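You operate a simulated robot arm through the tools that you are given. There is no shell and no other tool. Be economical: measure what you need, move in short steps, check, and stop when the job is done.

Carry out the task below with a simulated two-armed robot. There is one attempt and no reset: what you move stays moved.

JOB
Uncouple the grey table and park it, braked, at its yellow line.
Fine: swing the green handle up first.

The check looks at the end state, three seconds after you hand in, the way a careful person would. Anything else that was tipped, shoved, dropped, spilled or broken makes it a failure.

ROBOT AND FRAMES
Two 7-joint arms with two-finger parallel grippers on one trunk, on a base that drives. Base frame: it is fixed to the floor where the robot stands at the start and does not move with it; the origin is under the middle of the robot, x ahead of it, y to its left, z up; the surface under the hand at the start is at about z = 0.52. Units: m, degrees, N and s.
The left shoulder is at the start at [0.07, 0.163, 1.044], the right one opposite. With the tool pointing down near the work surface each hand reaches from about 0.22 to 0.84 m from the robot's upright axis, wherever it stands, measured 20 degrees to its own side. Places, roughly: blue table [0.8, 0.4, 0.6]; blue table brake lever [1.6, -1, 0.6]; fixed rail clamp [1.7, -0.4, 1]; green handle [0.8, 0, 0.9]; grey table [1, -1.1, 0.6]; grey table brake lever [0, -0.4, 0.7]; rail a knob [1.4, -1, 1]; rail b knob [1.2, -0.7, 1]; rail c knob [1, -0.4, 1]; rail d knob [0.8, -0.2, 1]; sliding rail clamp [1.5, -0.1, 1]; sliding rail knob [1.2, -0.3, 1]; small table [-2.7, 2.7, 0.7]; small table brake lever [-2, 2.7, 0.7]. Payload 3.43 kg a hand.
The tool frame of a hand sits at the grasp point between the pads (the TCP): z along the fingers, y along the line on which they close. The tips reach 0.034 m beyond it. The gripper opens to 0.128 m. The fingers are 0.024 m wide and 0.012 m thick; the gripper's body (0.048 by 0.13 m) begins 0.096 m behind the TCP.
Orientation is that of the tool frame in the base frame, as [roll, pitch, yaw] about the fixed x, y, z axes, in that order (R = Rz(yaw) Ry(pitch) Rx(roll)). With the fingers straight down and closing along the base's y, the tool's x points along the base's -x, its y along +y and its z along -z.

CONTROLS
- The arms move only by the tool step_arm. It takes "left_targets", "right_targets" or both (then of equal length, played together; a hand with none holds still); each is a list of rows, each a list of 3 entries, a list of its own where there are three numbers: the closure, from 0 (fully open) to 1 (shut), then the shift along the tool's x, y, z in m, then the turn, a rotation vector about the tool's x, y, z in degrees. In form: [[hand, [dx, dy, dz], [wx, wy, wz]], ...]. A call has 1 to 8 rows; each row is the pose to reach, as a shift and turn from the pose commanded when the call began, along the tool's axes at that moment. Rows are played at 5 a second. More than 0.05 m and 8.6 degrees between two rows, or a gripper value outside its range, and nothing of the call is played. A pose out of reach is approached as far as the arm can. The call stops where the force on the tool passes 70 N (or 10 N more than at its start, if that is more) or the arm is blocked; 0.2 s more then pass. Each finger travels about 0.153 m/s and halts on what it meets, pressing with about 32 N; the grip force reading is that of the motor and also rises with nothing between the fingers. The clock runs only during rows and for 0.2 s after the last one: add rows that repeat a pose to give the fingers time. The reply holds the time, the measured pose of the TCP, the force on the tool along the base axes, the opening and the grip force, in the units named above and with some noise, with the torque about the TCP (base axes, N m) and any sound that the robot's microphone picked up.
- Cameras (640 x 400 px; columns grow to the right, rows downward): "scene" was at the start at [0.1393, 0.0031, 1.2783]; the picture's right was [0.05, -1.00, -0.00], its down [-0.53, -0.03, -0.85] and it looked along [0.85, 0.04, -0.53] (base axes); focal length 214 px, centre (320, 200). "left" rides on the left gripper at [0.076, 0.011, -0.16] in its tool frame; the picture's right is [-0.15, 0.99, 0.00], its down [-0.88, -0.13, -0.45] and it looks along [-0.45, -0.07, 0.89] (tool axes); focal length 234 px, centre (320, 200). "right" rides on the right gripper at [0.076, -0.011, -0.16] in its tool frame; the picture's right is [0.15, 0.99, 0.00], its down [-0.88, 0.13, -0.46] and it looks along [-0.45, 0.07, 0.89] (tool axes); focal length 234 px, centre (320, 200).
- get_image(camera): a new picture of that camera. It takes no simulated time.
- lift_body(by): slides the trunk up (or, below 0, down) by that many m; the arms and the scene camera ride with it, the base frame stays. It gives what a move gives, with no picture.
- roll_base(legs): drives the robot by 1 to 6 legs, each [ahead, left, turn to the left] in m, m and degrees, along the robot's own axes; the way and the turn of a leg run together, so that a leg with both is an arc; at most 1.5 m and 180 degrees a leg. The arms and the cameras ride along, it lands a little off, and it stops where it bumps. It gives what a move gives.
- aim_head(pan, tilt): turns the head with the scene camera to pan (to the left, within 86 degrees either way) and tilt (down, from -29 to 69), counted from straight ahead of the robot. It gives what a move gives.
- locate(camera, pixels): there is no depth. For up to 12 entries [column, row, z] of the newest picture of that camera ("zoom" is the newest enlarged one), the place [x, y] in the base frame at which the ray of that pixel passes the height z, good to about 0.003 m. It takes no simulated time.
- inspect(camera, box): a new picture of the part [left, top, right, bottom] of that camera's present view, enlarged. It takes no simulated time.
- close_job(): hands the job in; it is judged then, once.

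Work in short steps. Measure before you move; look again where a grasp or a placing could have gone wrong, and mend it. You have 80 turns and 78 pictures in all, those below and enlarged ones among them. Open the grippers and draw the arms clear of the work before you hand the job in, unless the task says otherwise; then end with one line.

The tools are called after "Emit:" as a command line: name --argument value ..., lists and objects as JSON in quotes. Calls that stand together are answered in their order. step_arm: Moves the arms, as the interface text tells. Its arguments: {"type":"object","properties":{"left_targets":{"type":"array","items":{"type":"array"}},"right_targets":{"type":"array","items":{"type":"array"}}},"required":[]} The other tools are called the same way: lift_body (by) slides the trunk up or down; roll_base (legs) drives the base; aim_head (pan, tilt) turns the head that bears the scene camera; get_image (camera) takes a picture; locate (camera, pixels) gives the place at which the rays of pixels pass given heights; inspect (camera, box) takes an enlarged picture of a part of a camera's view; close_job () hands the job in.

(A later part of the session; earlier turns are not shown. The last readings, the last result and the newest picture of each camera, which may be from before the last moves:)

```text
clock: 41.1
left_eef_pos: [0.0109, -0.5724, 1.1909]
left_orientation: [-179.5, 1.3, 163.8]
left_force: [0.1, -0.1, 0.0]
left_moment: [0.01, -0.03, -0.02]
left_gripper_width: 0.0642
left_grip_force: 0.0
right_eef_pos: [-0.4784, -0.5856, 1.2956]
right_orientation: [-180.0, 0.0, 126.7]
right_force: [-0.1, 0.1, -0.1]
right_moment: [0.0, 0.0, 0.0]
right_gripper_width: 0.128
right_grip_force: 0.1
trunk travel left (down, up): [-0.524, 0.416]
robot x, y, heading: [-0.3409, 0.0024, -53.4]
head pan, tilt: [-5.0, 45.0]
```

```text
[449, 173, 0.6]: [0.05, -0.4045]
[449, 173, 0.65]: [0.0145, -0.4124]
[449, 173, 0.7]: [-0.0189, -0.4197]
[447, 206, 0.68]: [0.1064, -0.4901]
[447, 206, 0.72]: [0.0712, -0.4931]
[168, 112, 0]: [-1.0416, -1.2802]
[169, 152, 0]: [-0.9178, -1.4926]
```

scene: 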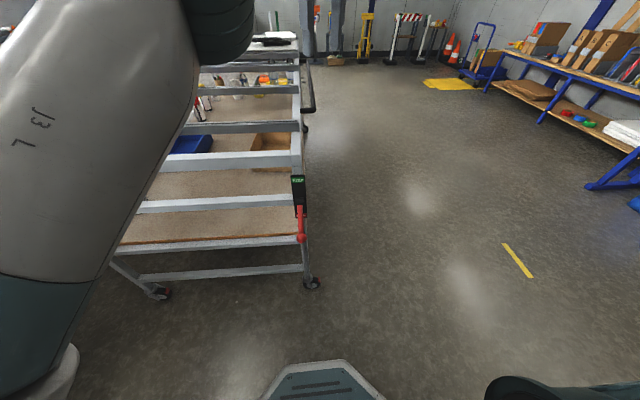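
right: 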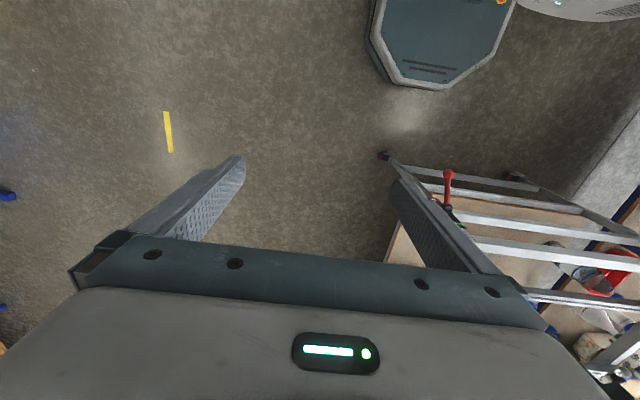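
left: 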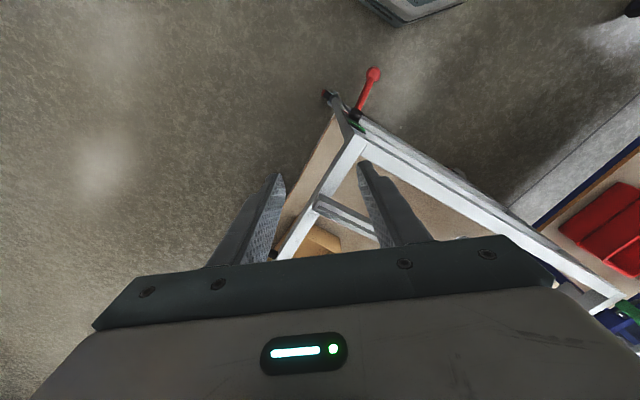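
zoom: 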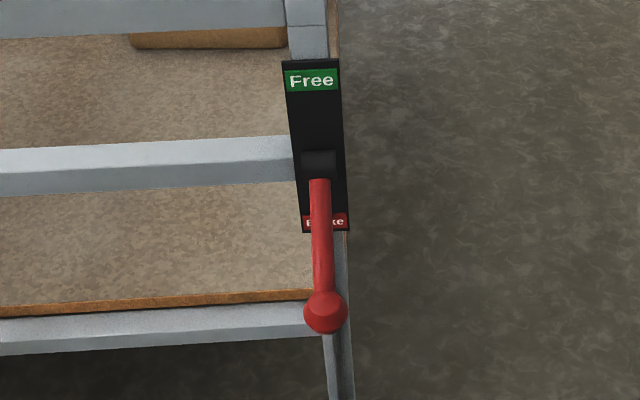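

All three views agree: lever knob at (-0.008,-0.419,0.684), pivot near (0.045,-0.49,0.75), so it must swing from about 37° below to above horizontal. I'll use the right hand pointing horizontally at the table with fingers above and below the knob: back off 0.2 m, then tuck the left arm and start turning the right hand.

Emit:
roll_base --legs '[[-0.2, 0, 0]]'

Emit:
step_arm --right_targets '[[0, [-0.0075, 0.02, 0.0375], [-4.33, -4.33, 4.33]], [0, [-0.015, 0.04, 0.075], [-8.66, -8.66, 8.66]], [0, [-0.0225, 0.06, 0.1125], [-12.99, -12.99, 12.99]], [0, [-0.03, 0.08, 0.15], [-17.32, -17.32, 17.32]], [0, [-0.0375, 0.1, 0.1875], [-21.65, -21.65, 21.65]], [0, [-0.045, 0.12, 0.225], [-25.98, -25.98, 25.98]], [0, [-0.0525, 0.14, 0.2625], [-30.31, -30.31, 30.31]], [0, [-0.06, 0.16, 0.3], [-34.64, -34.64, 34.64]]]' --left_targets '[[0.5, [0, 0.04, -0.01], [0, 0, 0]], [0.5, [0, 0.08, -0.02], [0, 0, 0]], [0.5, [0, 0.12, -0.03], [0, 0, 0]], [0.5, [0, 0.16, -0.04], [0, 0, 0]], [0.5, [0, 0.2, -0.05], [0, 0, 0]], [0.5, [0, 0.24, -0.06], [0, 0, 0]], [0.5, [0, 0.28, -0.07], [0, 0, 0]], [0.5, [0, 0.32, -0.08], [0, 0, 0]]]'

```text
clock: 42.7
left_eef_pos: [-0.11, -0.4113, 1.1909]
left_orientation: [-179.5, 1.2, 163.9]
left_force: [0.5, -0.7, -0.3]
left_moment: [-0.02, 0.0, -0.01]
left_gripper_width: 0.0642
left_grip_force: 0.0
right_eef_pos: [-0.5982, -0.4241, 1.2949]
right_orientation: [179.9, 0.0, 126.8]
right_force: [0.2, 0.6, 0.0]
right_moment: [0.01, -0.02, 0.03]
right_gripper_width: 0.1283
right_grip_force: 0.0
trunk travel left (down, up): [-0.524, 0.416]
robot x, y, heading: [-0.464, 0.164, -53.0]
head pan, tilt: [-5.0, 45.0]
```

```text
clock: 44.5
left_eef_pos: [-0.0221, -0.1005, 1.2675]
left_orientation: [-179.4, 1.1, 164.0]
left_force: [0.4, 0.5, -0.6]
left_moment: [0.0, -0.01, 0.01]
left_gripper_width: 0.0641
left_grip_force: 0.1
right_eef_pos: [-0.4308, -0.4024, 1.0057]
right_orientation: [135.0, 19.4, 82.0]
right_force: [0.0, 1.0, 0.9]
right_moment: [0.0, 0.02, -0.01]
right_gripper_width: 0.1282
right_grip_force: 0.1
right hand out of reach, approached as far as the arm can: row 8
trunk travel left (down, up): [-0.524, 0.416]
robot x, y, heading: [-0.4628, 0.1619, -53.2]
head pan, tilt: [-5.0, 45.0]
```

Row 8 was at the reach limit; I lower the trunk so the shoulder is closer to lever height, then continue the turn.

Emit:
lift_body --by -0.25

Emit:
step_arm --right_targets '[[0, [0, 0, 0], [-4.33, -4.33, 4.33]], [0, [0, 0, 0], [-8.66, -8.66, 8.66]], [0, [0, 0, 0], [-12.99, -12.99, 12.99]], [0, [0, 0, 0], [-17.32, -17.32, 17.32]], [0, [0, 0, 0], [-21.65, -21.65, 21.65]], [0, [0, 0, 0], [-25.98, -25.98, 25.98]], [0, [0, 0, 0], [-30.31, -30.31, 30.31]], [0, [0, 0, 0], [-34.64, -34.64, 34.64]]]'

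```text
clock: 47.1
left_eef_pos: [-0.0217, -0.1018, 1.0181]
left_orientation: [-179.6, 1.2, 163.8]
left_force: [-0.7, 0.9, 0.0]
left_moment: [0.01, -0.01, 0.0]
left_gripper_width: 0.064
left_grip_force: 0.1
right_eef_pos: [-0.4305, -0.4045, 0.7576]
right_orientation: [135.1, 19.4, 81.9]
right_force: [0.5, -0.3, -0.3]
right_moment: [0.02, -0.03, 0.01]
right_gripper_width: 0.1279
right_grip_force: 0.0
trunk travel left (down, up): [-0.274, 0.666]
robot x, y, heading: [-0.4604, 0.161, -53.1]
head pan, tilt: [-5.0, 45.0]
```

```text
clock: 48.9
left_eef_pos: [-0.022, -0.1012, 1.0182]
left_orientation: [-179.4, 1.2, 163.9]
left_force: [0.0, 0.5, 0.7]
left_moment: [-0.03, -0.01, 0.03]
left_gripper_width: 0.064
left_grip_force: 0.1
right_eef_pos: [-0.4246, -0.5292, 0.7223]
right_orientation: [90.2, 1.0, 36.7]
right_force: [1.2, 0.3, -2.3]
right_moment: [-0.22, -0.17, -0.24]
right_gripper_width: 0.1282
right_grip_force: 0.0
right hand out of reach, approached as far as the arm can: row 1, 2, 3, 4, 5, 6, 7, 8
trunk travel left (down, up): [-0.274, 0.666]
robot x, y, heading: [-0.462, 0.1623, -52.6]
head pan, tilt: [-5.0, 45.0]
```

The hand points at the table with fingers closing vertically, at (-0.425,-0.529,0.722). I shift it left part-way to see how it follows.

Emit:
step_arm --right_targets '[[0.3, [0.05, 0, 0.0], [0, 0, 0]], [0.3, [0.1, 0, 0], [0, 0, 0]], [0.3, [0.15, 0, 0], [0, 0, 0]], [0.3, [0.2, 0, 0.0], [0, 0, 0]], [0.3, [0.2, 0, 0.0], [0, 0, 0]]]'

Emit:
get_image --camera "scene"

```text
clock: 50.0
left_eef_pos: [-0.021, -0.1032, 1.0174]
left_orientation: [-179.6, 1.1, 163.8]
left_force: [0.3, 0.2, 0.7]
left_moment: [-0.03, 0.01, -0.02]
left_gripper_width: 0.064
left_grip_force: 0.0
right_eef_pos: [-0.3529, -0.5039, 0.7274]
right_orientation: [84.3, 10.3, 32.7]
right_force: [0.0, -0.3, 0.1]
right_moment: [0.03, 0.0, -0.02]
right_gripper_width: 0.0896
right_grip_force: 0.0
right hand out of reach, approached as far as the arm can: row 1, 2, 3, 4, 5
trunk travel left (down, up): [-0.274, 0.666]
robot x, y, heading: [-0.4593, 0.1604, -53.1]
head pan, tilt: [-5.0, 45.0]
stopped in row 5 (right hand): the arm was blocked; the commanded pose is now the measured one
```

```text
41 pictures are left
```

scene: 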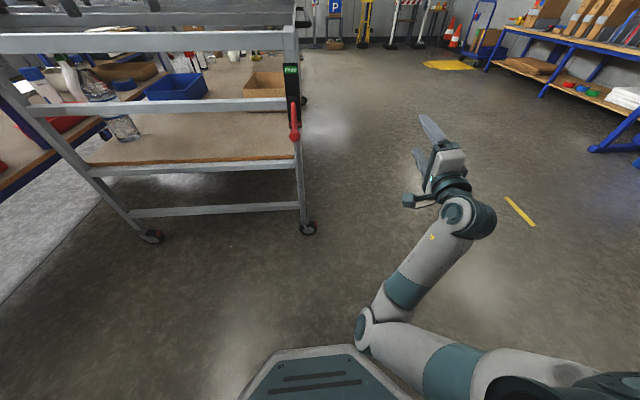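

The arm does not like crossing to the centre, so I'll align by driving the base sideways instead. First I restore the hand's orientation at a comfortable spot out to the right.

Emit:
step_arm --right_targets '[[0.3, [-0.04, 0, 0.01], [2.8, 2.1, 5.1]], [0.3, [-0.08, 0, 0.02], [5.7, 4.2, 10.3]], [0.3, [-0.1, 0, 0.05], [5.7, 4.2, 10.3]], [0.3, [-0.1, 0, 0.05], [5.7, 4.2, 10.3]]]'

Emit:
aim_head --pan 70 --tilt 40

Emit:
get_image --camera "scene"

```text
clock: 51.0
left_eef_pos: [-0.0214, -0.1011, 1.017]
left_orientation: [-179.6, 1.2, 163.7]
left_force: [1.0, 0.3, -0.1]
left_moment: [-0.01, 0.0, 0.02]
left_gripper_width: 0.0639
left_grip_force: 0.0
right_eef_pos: [-0.4067, -0.5985, 0.7497]
right_orientation: [90.6, -0.1, 37.6]
right_force: [-0.2, -0.4, -1.1]
right_moment: [0.0, 0.02, -0.01]
right_gripper_width: 0.0895
right_grip_force: 0.1
trunk travel left (down, up): [-0.274, 0.666]
robot x, y, heading: [-0.4644, 0.1612, -53.0]
head pan, tilt: [-5.0, 45.0]
```

```text
clock: 52.5
left_eef_pos: [-0.0216, -0.102, 1.0166]
left_orientation: [-179.5, 1.1, 163.7]
left_force: [0.3, -0.8, -0.7]
left_moment: [0.0, 0.01, 0.02]
left_gripper_width: 0.0641
left_grip_force: 0.1
right_eef_pos: [-0.4069, -0.5984, 0.7481]
right_orientation: [90.6, 0.0, 37.6]
right_force: [0.9, -0.7, 0.4]
right_moment: [0.0, 0.0, 0.03]
right_gripper_width: 0.0896
right_grip_force: 0.1
trunk travel left (down, up): [-0.274, 0.666]
robot x, y, heading: [-0.4649, 0.1645, -53.1]
head pan, tilt: [70.0, 40.0]
```

```text
40 pictures are left
```

scene: 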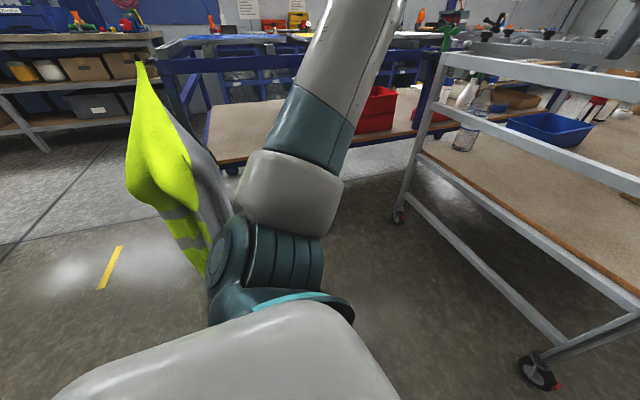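

There's a second yellow dash here (px 110,265) and the hi-vis figure stands close on the left. I locate both before driving.

Emit:
locate --camera "scene" --pixels '[[119, 247, 0], [101, 288, 0], [205, 275, 0.2], [190, 265, 0.3], [140, 100, 0.9], [205, 165, 0], [230, 178, 0.0], [397, 215, 0.05]]'

Emit:
inspect --camera "scene" --box '[60, 40, 260, 300]'

```text
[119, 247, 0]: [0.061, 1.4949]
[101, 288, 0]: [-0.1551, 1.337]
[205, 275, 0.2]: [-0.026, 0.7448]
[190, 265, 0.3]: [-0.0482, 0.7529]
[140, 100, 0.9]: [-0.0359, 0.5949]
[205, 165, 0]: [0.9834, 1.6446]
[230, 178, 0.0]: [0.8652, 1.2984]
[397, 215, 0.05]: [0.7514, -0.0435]
```

```text
1.54 times, centred on (160, 170) of scene
```

zoom: 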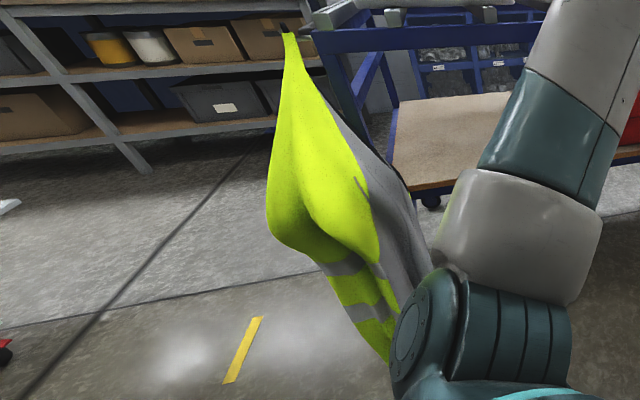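

That's a jacket hanging on the blue table's end, and the second dash sits square to the blue table's end corner, so it is the blue table's; the grey one's is the dash beside its own corner. To stay clear of the jacket I use the left hand instead, shifting the base right 0.4 m, then turning the left hand horizontal.

Emit:
roll_base --legs '[[0, -0.4, 0]]'

Emit:
step_arm --left_targets '[[0.3, [-0.0187, 0.0053, 0.019], [5.92, -2.957, -2.957]], [0.3, [-0.0374, 0.0106, 0.038], [11.84, -5.914, -5.914]], [0.3, [-0.0561, 0.0159, 0.057], [17.76, -8.87, -8.87]], [0.3, [-0.0748, 0.0212, 0.076], [23.68, -11.83, -11.83]], [0.3, [-0.0935, 0.0265, 0.095], [29.6, -14.78, -14.78]], [0.3, [-0.1122, 0.0318, 0.114], [35.52, -17.74, -17.74]], [0.3, [-0.1309, 0.0371, 0.133], [41.44, -20.7, -20.7]], [0.3, [-0.1309, 0.0371, 0.133], [41.44, -20.7, -20.7]]]'

```text
clock: 55.0
left_eef_pos: [-0.342, -0.3404, 1.0169]
left_orientation: [-179.4, 1.2, 163.9]
left_force: [-0.7, -0.1, -0.4]
left_moment: [0.02, 0.01, -0.01]
left_gripper_width: 0.064
left_grip_force: 0.1
right_eef_pos: [-0.7255, -0.8376, 0.7493]
right_orientation: [90.5, -0.2, 37.6]
right_force: [-0.5, -0.6, 0.7]
right_moment: [-0.04, 0.01, 0.01]
right_gripper_width: 0.0898
right_grip_force: 0.1
trunk travel left (down, up): [-0.274, 0.666]
robot x, y, heading: [-0.7845, -0.0776, -53.0]
head pan, tilt: [70.0, 40.0]
```

```text
clock: 56.8
left_eef_pos: [-0.2032, -0.3444, 0.8869]
left_orientation: [-133.9, 12.0, -169.5]
left_force: [0.1, -0.3, 0.1]
left_moment: [-0.03, -0.01, -0.03]
left_gripper_width: 0.0896
left_grip_force: 0.0
right_eef_pos: [-0.7257, -0.8364, 0.7488]
right_orientation: [90.6, 0.0, 37.6]
right_force: [0.1, -0.7, 0.4]
right_moment: [-0.03, -0.01, -0.02]
right_gripper_width: 0.0897
right_grip_force: 0.1
trunk travel left (down, up): [-0.274, 0.666]
robot x, y, heading: [-0.7823, -0.0774, -53.0]
head pan, tilt: [70.0, 40.0]
```

Half-way fine. I complete the turn and shift.

Emit:
step_arm --left_targets '[[0.3, [-0.0147, 0.014, 0.0184], [5.92, -2.957, -2.957]], [0.3, [-0.0294, 0.028, 0.0368], [11.84, -5.914, -5.914]], [0.3, [-0.0441, 0.042, 0.0552], [17.76, -8.87, -8.87]], [0.3, [-0.0588, 0.056, 0.0736], [23.68, -11.83, -11.83]], [0.3, [-0.0735, 0.07, 0.092], [29.6, -14.78, -14.78]], [0.3, [-0.0882, 0.084, 0.1104], [35.52, -17.74, -17.74]], [0.3, [-0.103, 0.098, 0.129], [41.44, -20.7, -20.7]], [0.3, [-0.103, 0.098, 0.129], [41.44, -20.7, -20.7]]]'

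Emit:
aim_head --pan 28 --tilt 28

Emit:
get_image --camera "scene"

Emit:
get_image --camera "left"

```text
clock: 58.6
left_eef_pos: [-0.0664, -0.3429, 0.7513]
left_orientation: [-88.7, 0.3, -142.9]
left_force: [0.7, -0.3, 0.0]
left_moment: [0.0, 0.02, 0.01]
left_gripper_width: 0.0897
left_grip_force: 0.1
right_eef_pos: [-0.7258, -0.8364, 0.749]
right_orientation: [90.5, 0.0, 37.6]
right_force: [0.7, -0.3, 0.1]
right_moment: [0.04, 0.0, 0.0]
right_gripper_width: 0.0897
right_grip_force: 0.0
trunk travel left (down, up): [-0.274, 0.666]
robot x, y, heading: [-0.7797, -0.0779, -53.3]
head pan, tilt: [70.0, 40.0]
```

```text
clock: 59.7
left_eef_pos: [-0.0661, -0.3441, 0.7511]
left_orientation: [-88.8, 0.3, -143.1]
left_force: [0.5, -0.4, -0.2]
left_moment: [-0.01, -0.02, 0.03]
left_gripper_width: 0.0898
left_grip_force: 0.1
right_eef_pos: [-0.726, -0.8372, 0.7493]
right_orientation: [90.5, -0.1, 37.6]
right_force: [0.7, 0.1, -0.5]
right_moment: [0.0, 0.02, -0.03]
right_gripper_width: 0.0897
right_grip_force: 0.0
trunk travel left (down, up): [-0.274, 0.666]
robot x, y, heading: [-0.7826, -0.0776, -53.1]
head pan, tilt: [28.0, 28.0]
```

```text
38 pictures are left
```

scene: 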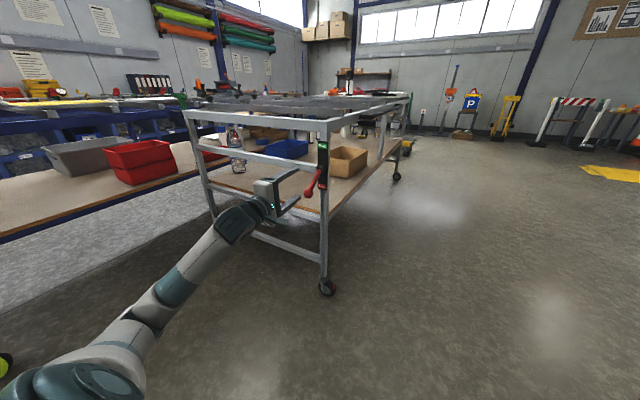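

```text
37 pictures are left
```

left: 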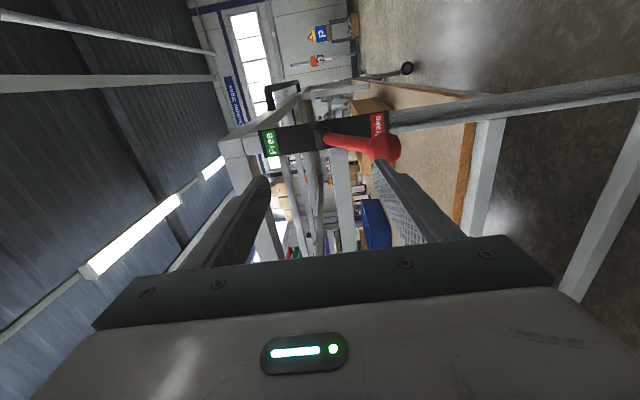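

The view matches: knob dead ahead, 0.095 m forward and 0.067 m below the TCP. I go down and forward so the knob lies between the open fingers.

Emit:
step_arm --left_targets '[[0.3, [0, 0.03, 0], [0, 0, 0]], [0.3, [0, 0.054, 0], [0, 0, 0]], [0.3, [0, 0.054, 0.03], [0, 0, 0]], [0.3, [0, 0.054, 0.06], [0, 0, 0]], [0.3, [0, 0.054, 0.087], [0, 0, 0]]]'

Emit:
inspect --camera "scene" --box '[240, 100, 400, 220]'

Emit:
get_image --camera "left"

```text
clock: 60.9
left_eef_pos: [-0.0129, -0.4135, 0.6994]
left_orientation: [-88.9, 0.3, -143.2]
left_force: [0.7, 0.1, 0.5]
left_moment: [0.01, 0.0, 0.01]
left_gripper_width: 0.0894
left_grip_force: 0.0
right_eef_pos: [-0.7249, -0.8373, 0.7482]
right_orientation: [90.6, 0.0, 37.7]
right_force: [-0.8, 0.4, -0.2]
right_moment: [0.0, 0.01, 0.01]
right_gripper_width: 0.0894
right_grip_force: 0.0
trunk travel left (down, up): [-0.274, 0.666]
robot x, y, heading: [-0.7806, -0.0785, -53.2]
head pan, tilt: [28.0, 28.0]
```

```text
3.33 times, centred on (320, 160) of scene
```

zoom: 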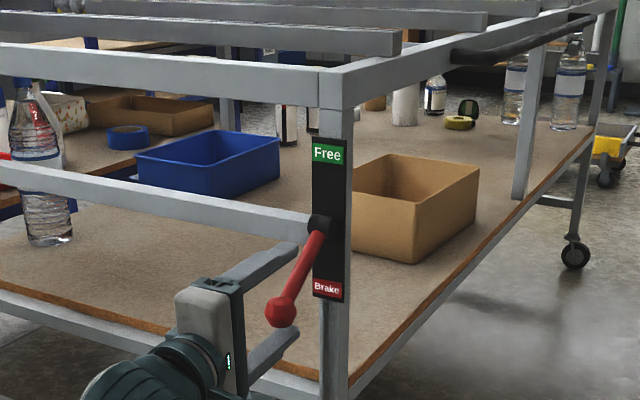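

```text
35 pictures are left
```

left: 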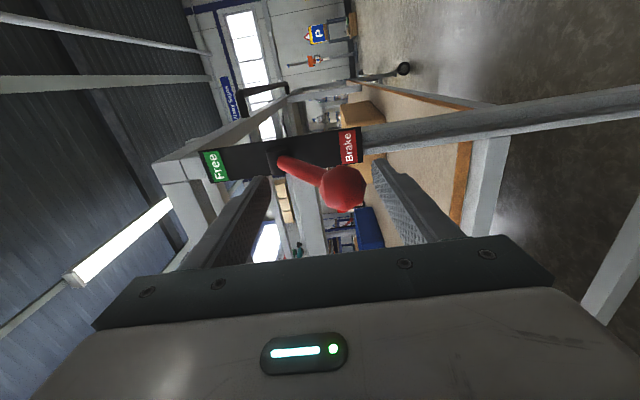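

Knob sits between the fingers (slightly to the tool's +x). I lift along the arc so the lower finger raises the lever toward "Free".

Emit:
step_arm --left_targets '[[0.3, [0.005, -0.015, -0.004], [0, 0, 0]], [0.3, [0.005, -0.03, -0.01], [0, 0, 0]], [0.3, [0.005, -0.045, -0.016], [0, 0, 0]], [0.3, [0.005, -0.06, -0.022], [0, 0, 0]], [0.3, [0.005, -0.075, -0.026], [0, 0, 0]], [0.3, [0.005, -0.09, -0.028], [0, 0, 0]]]'

Emit:
inspect --camera "scene" --box '[240, 100, 400, 220]'

```text
clock: 62.3
left_eef_pos: [-0.036, -0.3922, 0.7894]
left_orientation: [-88.7, 0.3, -143.1]
left_force: [0.5, -0.7, -0.5]
left_moment: [-0.01, 0.01, -0.02]
left_gripper_width: 0.0896
left_grip_force: 0.1
right_eef_pos: [-0.7251, -0.8377, 0.7484]
right_orientation: [90.4, 0.0, 37.6]
right_force: [-0.3, 1.0, -0.4]
right_moment: [0.0, 0.01, 0.03]
right_gripper_width: 0.0897
right_grip_force: 0.1
trunk travel left (down, up): [-0.274, 0.666]
robot x, y, heading: [-0.7828, -0.0797, -53.3]
head pan, tilt: [28.0, 28.0]
```

```text
3.33 times, centred on (320, 160) of scene
```

zoom: 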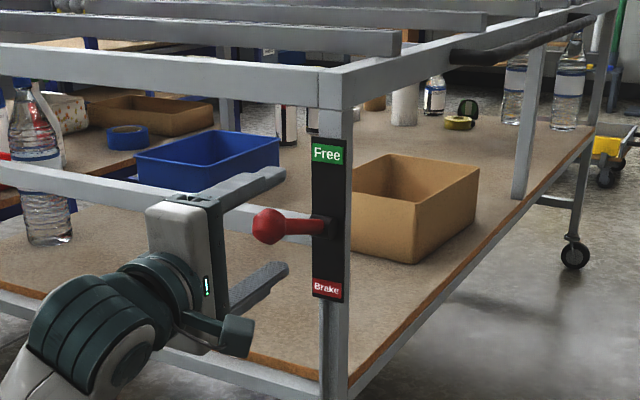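

The lever is horizontal now. I continue up.

Emit:
step_arm --left_targets '[[0.3, [0, -0.015, 0.0], [0, 0, 0]], [0.3, [0, -0.03, 0.003], [0, 0, 0]], [0.3, [0, -0.045, 0.006], [0, 0, 0]], [0.3, [0, -0.06, 0.008], [0, 0, 0]], [0.3, [0, -0.07, 0.008], [0, 0, 0]], [0.3, [0, -0.078, 0.008], [0, 0, 0]]]'

Emit:
inspect --camera "scene" --box '[240, 100, 400, 220]'

```text
clock: 63.7
left_eef_pos: [-0.0303, -0.401, 0.8578]
left_orientation: [-89.7, 0.2, -143.2]
left_force: [-14.9, 10.6, -41.5]
left_moment: [1.47, 1.87, -0.21]
left_gripper_width: 0.1134
left_grip_force: 21.3
right_eef_pos: [-0.7239, -0.8372, 0.747]
right_orientation: [90.7, 0.1, 37.5]
right_force: [-0.6, -0.3, -0.2]
right_moment: [-0.02, 0.0, 0.0]
right_gripper_width: 0.0897
right_grip_force: 0.1
trunk travel left (down, up): [-0.274, 0.666]
robot x, y, heading: [-0.7825, -0.0749, -53.3]
head pan, tilt: [28.0, 28.0]
```

```text
3.33 times, centred on (320, 160) of scene
```

zoom: 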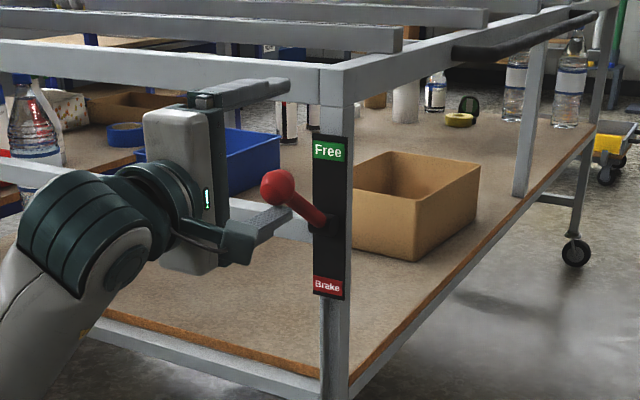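

The lever is up at "Free", against its stop (41 N). I relax downward a little and withdraw straight back.

Emit:
step_arm --left_targets '[[0.1, [0, 0.014, -0.01], [0, 0, 0]], [0.1, [0, 0.018, -0.04], [0, 0, 0]], [0.1, [0, 0.018, -0.08], [0, 0, 0]], [0.1, [0, 0.018, -0.12], [0, 0, 0]]]'

Emit:
aim_head --pan 0 --tilt 25

Emit:
get_image --camera "scene"

```text
clock: 64.7
left_eef_pos: [-0.1061, -0.3017, 0.8466]
left_orientation: [-88.6, 0.4, -143.1]
left_force: [0.3, -1.2, 0.8]
left_moment: [0.03, 0.01, 0.01]
left_gripper_width: 0.1153
left_grip_force: 0.2
right_eef_pos: [-0.7261, -0.8374, 0.7492]
right_orientation: [90.5, 0.0, 37.5]
right_force: [-0.4, -0.1, 0.3]
right_moment: [-0.02, 0.03, -0.01]
right_gripper_width: 0.0894
right_grip_force: 0.1
trunk travel left (down, up): [-0.274, 0.666]
robot x, y, heading: [-0.7794, -0.0788, -53.3]
head pan, tilt: [28.0, 28.0]
```

```text
clock: 65.6
left_eef_pos: [-0.1046, -0.3031, 0.8476]
left_orientation: [-88.8, 0.3, -143.1]
left_force: [-1.0, 0.6, -0.6]
left_moment: [-0.02, 0.01, 0.05]
left_gripper_width: 0.1153
left_grip_force: 0.1
right_eef_pos: [-0.7242, -0.8359, 0.7496]
right_orientation: [90.5, -0.1, 37.6]
right_force: [-0.2, -0.6, -0.8]
right_moment: [0.04, -0.02, 0.0]
right_gripper_width: 0.0895
right_grip_force: 0.0
trunk travel left (down, up): [-0.274, 0.666]
robot x, y, heading: [-0.7809, -0.081, -53.4]
head pan, tilt: [0.0, 25.0]
```

```text
32 pictures are left
```

scene: 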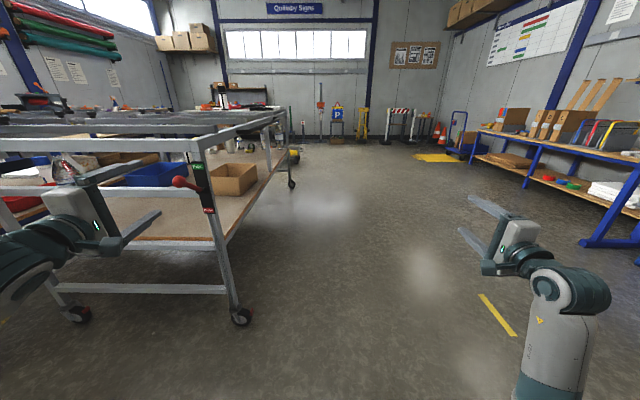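

Brake is at Free. Now I drive around to the outer long side, about 1.05 m off it, and turn to face the push bar.

Emit:
roll_base --legs '[[0, -0.67, 0], [0.9, 0, 0], [0.9, 0, 0], [0, 0, 89.5]]'

Emit:
aim_head --pan 0 --tilt 30

Emit:
get_image --camera "scene"

```text
clock: 81.8
left_eef_pos: [-0.008, -1.242, 0.8477]
left_orientation: [-88.7, 0.3, -53.6]
left_force: [0.1, 0.8, 0.1]
left_moment: [-0.01, 0.01, -0.01]
left_gripper_width: 0.1151
left_grip_force: 0.1
right_eef_pos: [0.5208, -1.8666, 0.7493]
right_orientation: [90.5, 0.0, 127.1]
right_force: [-0.1, 0.0, -0.3]
right_moment: [-0.03, 0.01, 0.01]
right_gripper_width: 0.0896
right_grip_force: 0.1
trunk travel left (down, up): [-0.274, 0.666]
robot x, y, heading: [-0.2368, -1.9202, 36.4]
head pan, tilt: [0.0, 25.0]
```

```text
clock: 82.5
left_eef_pos: [-0.0096, -1.2421, 0.8463]
left_orientation: [-88.8, 0.3, -53.6]
left_force: [0.5, 0.2, -0.2]
left_moment: [-0.01, 0.02, -0.03]
left_gripper_width: 0.1152
left_grip_force: 0.2
right_eef_pos: [0.5204, -1.8679, 0.7504]
right_orientation: [90.5, 0.0, 127.1]
right_force: [0.5, 0.2, -0.3]
right_moment: [-0.02, 0.0, -0.01]
right_gripper_width: 0.0895
right_grip_force: 0.0
trunk travel left (down, up): [-0.274, 0.666]
robot x, y, heading: [-0.2397, -1.916, 36.1]
head pan, tilt: [0.0, 30.0]
```

```text
31 pictures are left
```

scene: 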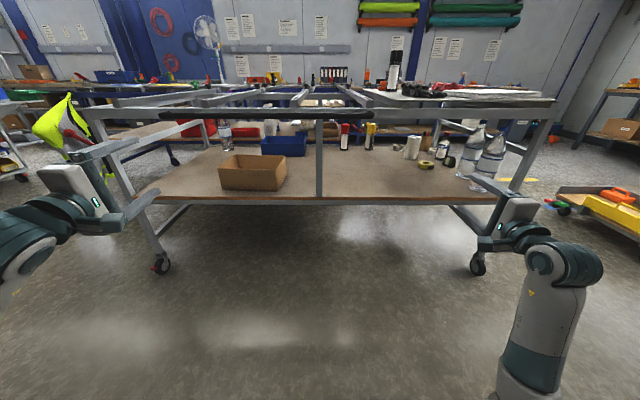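

The push bar runs from px (165,113) to (385,112). I zoom, and locate the bar, the table's outer edge and casters, and the trolley on the right to check clearance.

Emit:
inspect --camera "scene" --box '[140, 80, 420, 220]'

Emit:
locate --camera "scene" --pixels '[[165, 113, 0.85], [385, 112, 0.85], [90, 110, 0.9], [556, 102, 0.9], [162, 258, 0.05], [477, 262, 0.05], [548, 205, 0.0], [565, 210, 0.1], [640, 245, 0.1], [160, 200, 0.55], [560, 185, 0.3]]'

```text
2.29 times, centred on (280, 150) of scene
```

zoom: 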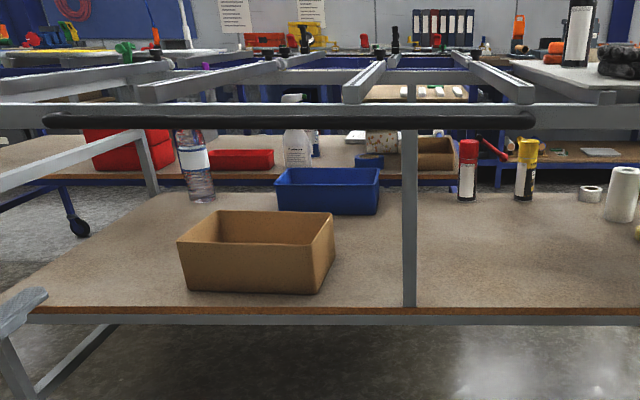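

```text
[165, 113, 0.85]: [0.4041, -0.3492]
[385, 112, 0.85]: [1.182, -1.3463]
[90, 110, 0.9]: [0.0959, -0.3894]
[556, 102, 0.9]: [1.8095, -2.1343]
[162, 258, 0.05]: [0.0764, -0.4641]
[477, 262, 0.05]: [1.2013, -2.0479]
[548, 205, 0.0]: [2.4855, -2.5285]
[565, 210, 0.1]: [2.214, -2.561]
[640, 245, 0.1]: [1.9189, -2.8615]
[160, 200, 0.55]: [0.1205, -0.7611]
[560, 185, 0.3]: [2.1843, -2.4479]
```

I use the wrist cameras (looking along the hands toward the bar) to get its height and depth.

Emit:
get_image --camera "left"

Emit:
get_image --camera "right"

```text
29 pictures are left
```

left: 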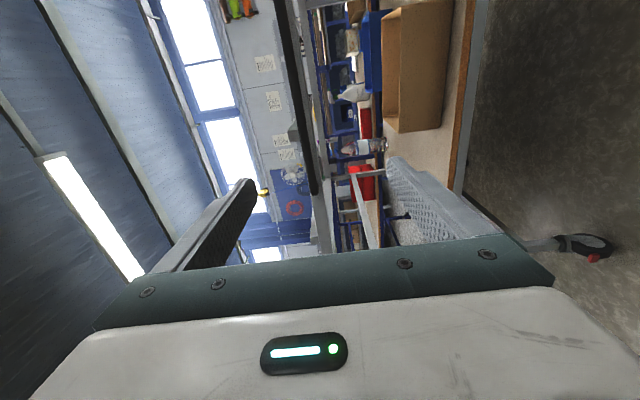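

```text
28 pictures are left
```

right: 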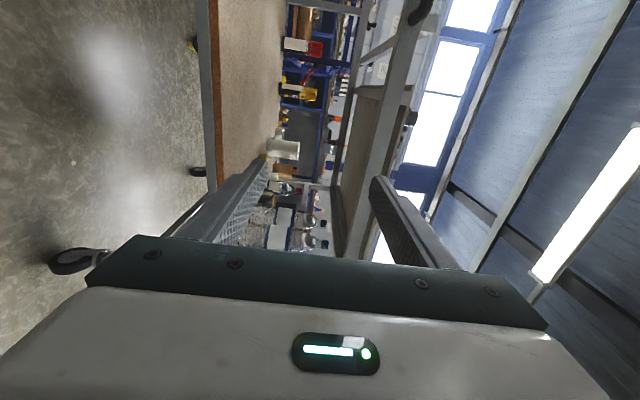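

The bar's height/depth is ill-conditioned from here, so I raise the trunk to see it from well above as well.

Emit:
lift_body --by 0.5

Emit:
aim_head --pan 0 --tilt 40

Emit:
get_image --camera "scene"

Emit:
inspect --camera "scene" --box '[150, 100, 470, 300]'

```text
refused: 0.5 is not a number from -0.4 to 0.4
```

```text
clock: 83.2
left_eef_pos: [-0.0088, -1.2422, 0.8462]
left_orientation: [-88.9, 0.3, -53.6]
left_force: [0.5, 0.2, 0.5]
left_moment: [-0.02, 0.02, -0.04]
left_gripper_width: 0.1153
left_grip_force: 0.0
right_eef_pos: [0.5208, -1.8678, 0.7487]
right_orientation: [90.4, 0.0, 127.1]
right_force: [0.1, 0.6, -0.5]
right_moment: [-0.03, -0.01, -0.04]
right_gripper_width: 0.0897
right_grip_force: 0.1
trunk travel left (down, up): [-0.274, 0.666]
robot x, y, heading: [-0.2364, -1.9166, 36.4]
head pan, tilt: [0.0, 40.0]
```

```text
27 pictures are left
```

scene: 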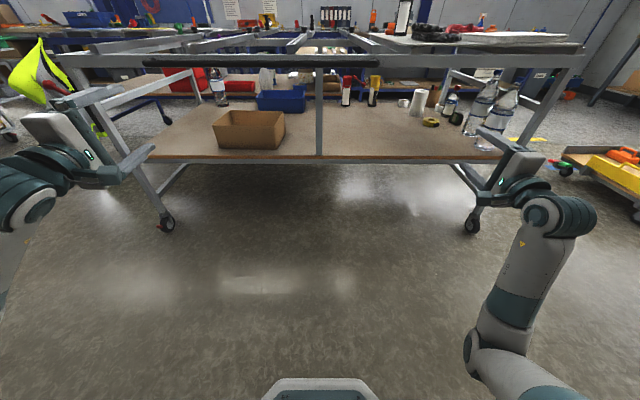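

```text
2.00 times, centred on (310, 200) of scene
```

zoom: 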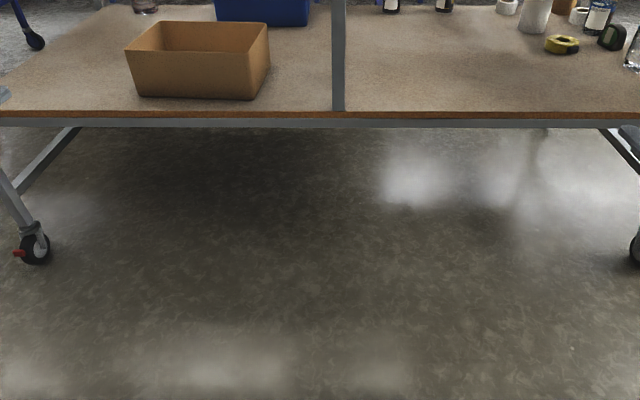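

Limited to 0.4 per call; I locate the bar from this low view, then lift 0.4 and look again.

Emit:
locate --camera "scene" --pixels '[[260, 63, 0.85], [260, 63, 0.88], [260, 63, 0.9], [260, 56, 0.9]]'

Emit:
lift_body --by 0.4

Emit:
get_image --camera "scene"

```text
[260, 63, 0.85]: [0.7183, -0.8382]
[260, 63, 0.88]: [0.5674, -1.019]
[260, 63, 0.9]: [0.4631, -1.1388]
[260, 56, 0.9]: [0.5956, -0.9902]
```

```text
clock: 87.0
left_eef_pos: [-0.0084, -1.2416, 1.2464]
left_orientation: [-88.8, 0.3, -53.6]
left_force: [-0.9, -0.2, 0.3]
left_moment: [0.03, -0.02, 0.02]
left_gripper_width: 0.1152
left_grip_force: 0.0
right_eef_pos: [0.5203, -1.8676, 1.1484]
right_orientation: [90.7, -0.1, 127.1]
right_force: [-0.1, -0.1, -0.2]
right_moment: [0.02, -0.04, -0.02]
right_gripper_width: 0.0898
right_grip_force: 0.1
trunk travel left (down, up): [-0.674, 0.266]
robot x, y, heading: [-0.2373, -1.9207, 36.2]
head pan, tilt: [0.0, 40.0]
```

```text
25 pictures are left
```

scene: 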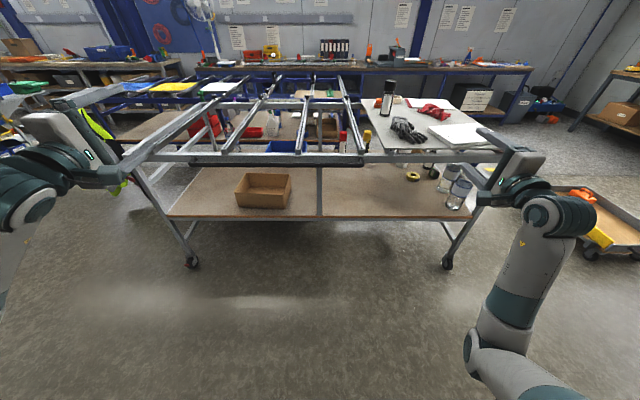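

Emit:
inspect --camera "scene" --box '[160, 130, 400, 280]'

Emit:
locate --camera "zoom" --pixels '[[260, 90, 0.85], [260, 90, 0.9]]'

```text
2.67 times, centred on (280, 205) of scene
```

zoom: 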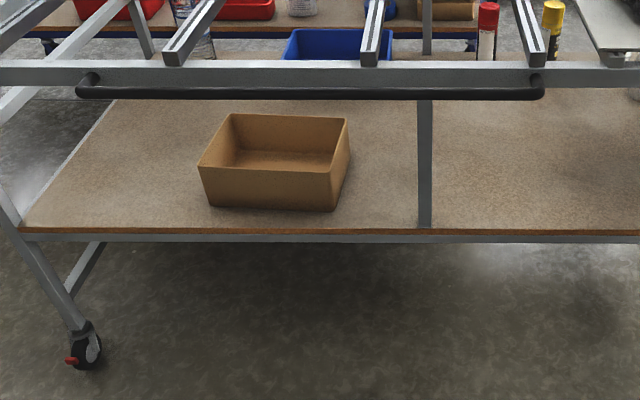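

```text
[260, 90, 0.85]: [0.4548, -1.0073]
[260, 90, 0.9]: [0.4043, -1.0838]
```

Triangulation: bar centre z ≈ 0.90, about 0.42 m ahead of the left fingertips' TCP; bar spans about 0.8 m, centred 0.17 m to my left. I shift left, lower the trunk and bring both hands level with the bar.

Emit:
roll_base --legs '[[0, 0.167, 0]]'

Emit:
lift_body --by -0.3

Emit:
step_arm --left_targets '[[0.2, [0.025, 0.02, 0.02], [0, 0, 0]], [0.2, [0.05, 0.046, 0.04], [0, 0, 0]], [0.2, [0.05, 0.046, 0.04], [0, 0, 0]]]' --right_targets '[[0.2, [0.025, 0.02, -0.01], [0, 0, 0]], [0.2, [0.045, 0.052, -0.017], [0, 0, 0]], [0.2, [0.045, 0.052, -0.017], [0, 0, 0]]]'

```text
clock: 88.5
left_eef_pos: [-0.1076, -1.1079, 1.2452]
left_orientation: [-88.9, 0.2, -53.5]
left_force: [-0.2, -0.2, 0.6]
left_moment: [0.0, 0.02, -0.01]
left_gripper_width: 0.1151
left_grip_force: 0.0
right_eef_pos: [0.4211, -1.733, 1.148]
right_orientation: [90.5, -0.1, 127.1]
right_force: [-0.8, -0.3, -0.5]
right_moment: [-0.03, 0.02, -0.02]
right_gripper_width: 0.0896
right_grip_force: 0.0
trunk travel left (down, up): [-0.674, 0.266]
robot x, y, heading: [-0.3409, -1.7825, 36.5]
head pan, tilt: [0.0, 40.0]
```

```text
clock: 91.5
left_eef_pos: [-0.1086, -1.1083, 0.946]
left_orientation: [-88.8, 0.3, -53.4]
left_force: [0.2, -0.9, 0.5]
left_moment: [-0.01, 0.01, 0.01]
left_gripper_width: 0.1152
left_grip_force: 0.1
right_eef_pos: [0.4216, -1.7332, 0.8504]
right_orientation: [90.4, 0.0, 127.1]
right_force: [-0.2, -0.7, 0.2]
right_moment: [0.01, 0.0, 0.0]
right_gripper_width: 0.0895
right_grip_force: 0.0
trunk travel left (down, up): [-0.374, 0.566]
robot x, y, heading: [-0.3377, -1.7832, 36.4]
head pan, tilt: [0.0, 40.0]
```

```text
clock: 92.3
left_eef_pos: [-0.0464, -1.1222, 0.9004]
left_orientation: [-88.8, 0.3, -53.5]
left_force: [-0.3, 0.0, -0.3]
left_moment: [-0.02, 0.0, 0.0]
left_gripper_width: 0.1024
left_grip_force: 0.1
right_eef_pos: [0.38, -1.7079, 0.903]
right_orientation: [90.6, 0.0, 127.1]
right_force: [0.6, -0.2, 0.0]
right_moment: [-0.03, 0.01, 0.03]
right_gripper_width: 0.1027
right_grip_force: 0.1
trunk travel left (down, up): [-0.374, 0.566]
robot x, y, heading: [-0.3369, -1.7804, 36.4]
head pan, tilt: [0.0, 40.0]
```

Both hands are at z 0.90, 0.37 m short of the bar. I drive ahead 0.27 and check with the wrist cameras.

Emit:
roll_base --legs '[[0.27, 0, 0]]'

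Emit:
get_image --camera "left"

Emit:
get_image --camera "right"

Emit:
get_image --camera "scene"

```text
clock: 94.2
left_eef_pos: [0.1703, -0.9648, 0.9005]
left_orientation: [-88.8, 0.3, -53.5]
left_force: [0.1, 1.0, -0.1]
left_moment: [-0.01, -0.01, 0.01]
left_gripper_width: 0.1027
left_grip_force: 0.1
right_eef_pos: [0.5968, -1.5473, 0.9003]
right_orientation: [90.6, 0.0, 127.1]
right_force: [0.1, 0.8, 0.2]
right_moment: [0.02, -0.05, -0.01]
right_gripper_width: 0.1023
right_grip_force: 0.0
trunk travel left (down, up): [-0.374, 0.566]
robot x, y, heading: [-0.1216, -1.6235, 36.2]
head pan, tilt: [0.0, 40.0]
```

```text
23 pictures are left
```

left: 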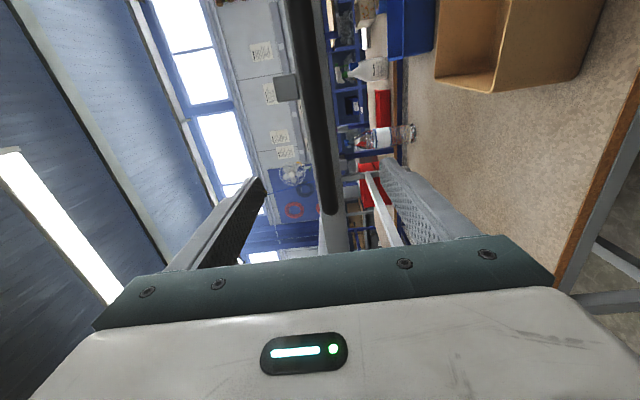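

```text
22 pictures are left
```

right: 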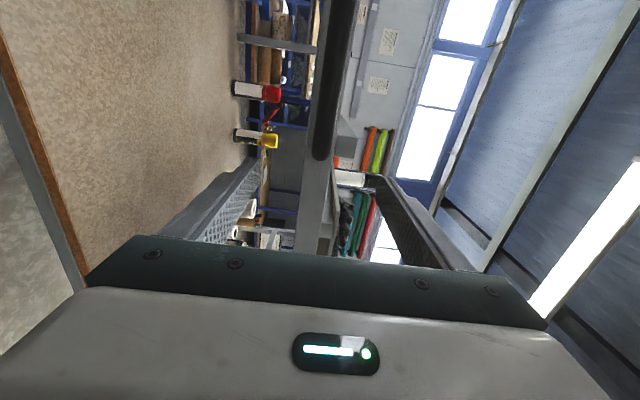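

```text
21 pictures are left
```

scene: 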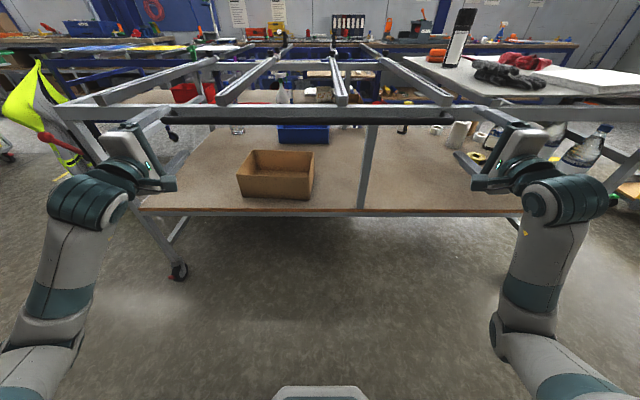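

Left hand is centred on the bar about 6 cm inside its end; the right one is right at the bar's end. I shift the right hand 3.5 cm inward, then advance 0.09 m.

Emit:
step_arm --right_targets '[[0.2, [0.02, 0.004, 0], [0, 0, 0]], [0.2, [0.037, 0.005, 0], [0, 0, 0]], [0.2, [0.037, 0.005, 0], [0, 0, 0]]]'

Emit:
roll_base --legs '[[0.088, 0, 0]]'

Emit:
get_image --camera "left"

Emit:
get_image --camera "right"

```text
clock: 95.0
left_eef_pos: [0.17, -0.9642, 0.9007]
left_orientation: [-88.8, 0.3, -53.6]
left_force: [0.6, -0.6, 0.1]
left_moment: [0.02, 0.02, 0.01]
left_gripper_width: 0.1025
left_grip_force: 0.0
right_eef_pos: [0.5748, -1.5175, 0.9058]
right_orientation: [90.6, 0.0, 127.1]
right_force: [-0.9, 0.2, -0.5]
right_moment: [0.02, -0.01, -0.01]
right_gripper_width: 0.1024
right_grip_force: 0.1
trunk travel left (down, up): [-0.374, 0.566]
robot x, y, heading: [-0.1223, -1.6227, 36.4]
head pan, tilt: [0.0, 40.0]
```

```text
clock: 96.0
left_eef_pos: [0.2402, -0.9128, 0.9004]
left_orientation: [-88.9, 0.4, -53.5]
left_force: [0.1, 0.6, -0.4]
left_moment: [0.0, -0.01, 0.04]
left_gripper_width: 0.1025
left_grip_force: 0.1
right_eef_pos: [0.646, -1.4652, 0.9056]
right_orientation: [90.5, 0.0, 127.1]
right_force: [0.2, -0.3, 0.0]
right_moment: [0.01, 0.04, 0.0]
right_gripper_width: 0.1025
right_grip_force: 0.1
trunk travel left (down, up): [-0.374, 0.566]
robot x, y, heading: [-0.0519, -1.5736, 36.6]
head pan, tilt: [0.0, 40.0]
```

```text
20 pictures are left
```

left: 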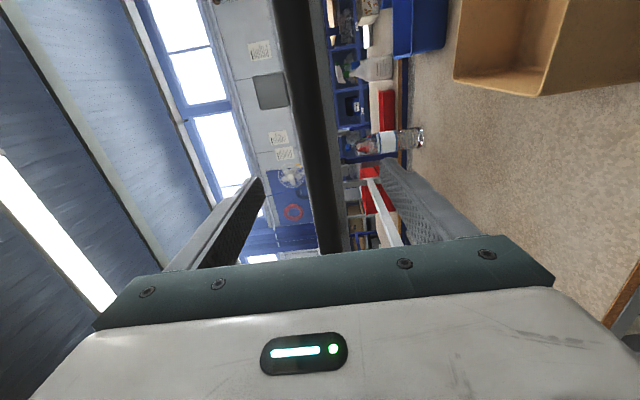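

```text
19 pictures are left
```

right: 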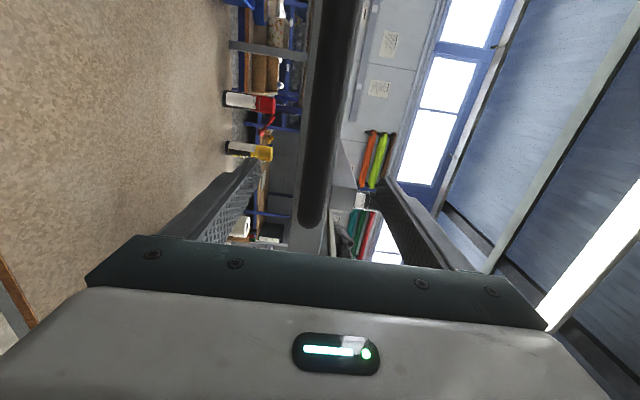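

Both bars lie centred between the fingers at about TCP depth. I close both hands on the bar.

Emit:
step_arm --left_targets '[[0.6, [0, 0, 0.004], [0, 0, 0]], [0.9, [0, 0, 0.006], [0, 0, 0]], [1, [0, 0, 0.006], [0, 0, 0]], [1, [0, 0, 0.006], [0, 0, 0]], [1, [0, 0, 0.006], [0, 0, 0]]]' --right_targets '[[0.6, [0, 0, 0.004], [0, 0, 0]], [0.9, [0, 0, 0.006], [0, 0, 0]], [1, [0, 0, 0.006], [0, 0, 0]], [1, [0, 0, 0.006], [0, 0, 0]], [1, [0, 0, 0.006], [0, 0, 0]]]'

```text
clock: 97.2
left_eef_pos: [0.2457, -0.909, 0.8995]
left_orientation: [-88.9, 0.5, -53.4]
left_force: [-9.6, 1.8, -4.1]
left_moment: [-0.62, -0.43, 0.09]
left_gripper_width: 0.0216
left_grip_force: 45.0
right_eef_pos: [0.6521, -1.4611, 0.8997]
right_orientation: [91.4, -0.1, 127.2]
right_force: [-12.4, -9.8, -42.7]
right_moment: [-0.44, 0.3, 0.45]
right_gripper_width: 0.0214
right_grip_force: 44.7
trunk travel left (down, up): [-0.374, 0.566]
robot x, y, heading: [-0.0532, -1.5719, 36.4]
head pan, tilt: [0.0, 40.0]
```

Both hands grip the 21 mm bar. I relieve the right hand's vertical load, then try a short 5 cm pull.

Emit:
step_arm --right_targets '[[1, [0, -0.004, 0], [0, 0, 0]], [1, [0, -0.006, 0], [0, 0, 0]]]'

Emit:
roll_base --legs '[[-0.05, 0, 0]]'

Emit:
get_image --camera "scene"

```text
clock: 97.8
left_eef_pos: [0.2463, -0.907, 0.8989]
left_orientation: [-88.9, 0.3, -53.4]
left_force: [-9.6, -8.0, -8.0]
left_moment: [-0.55, -0.04, 1.21]
left_gripper_width: 0.0219
left_grip_force: 45.0
right_eef_pos: [0.6526, -1.4615, 0.9]
right_orientation: [90.4, -0.1, 127.1]
right_force: [5.9, 5.7, -15.3]
right_moment: [-0.17, 0.33, 0.43]
right_gripper_width: 0.0217
right_grip_force: 45.1
trunk travel left (down, up): [-0.374, 0.566]
robot x, y, heading: [-0.048, -1.5752, 36.3]
head pan, tilt: [0.0, 40.0]
```

```text
clock: 98.8
left_eef_pos: [0.2092, -0.9338, 0.8989]
left_orientation: [-88.9, 0.1, -53.6]
left_force: [15.8, 7.1, -3.0]
left_moment: [-0.04, -0.34, 0.09]
left_gripper_width: 0.0216
left_grip_force: 44.7
right_eef_pos: [0.6151, -1.4886, 0.8996]
right_orientation: [90.6, 0.0, 127.2]
right_force: [11.8, 12.3, 4.6]
right_moment: [0.02, -0.38, -0.02]
right_gripper_width: 0.0219
right_grip_force: 45.0
trunk travel left (down, up): [-0.374, 0.566]
robot x, y, heading: [-0.085, -1.5994, 36.2]
head pan, tilt: [0.0, 40.0]
```

```text
18 pictures are left
```

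scene: 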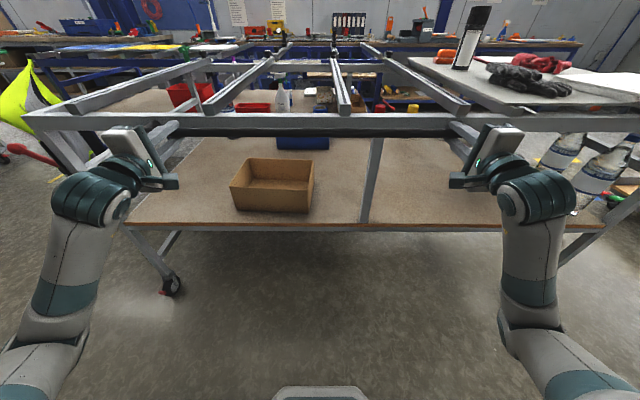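

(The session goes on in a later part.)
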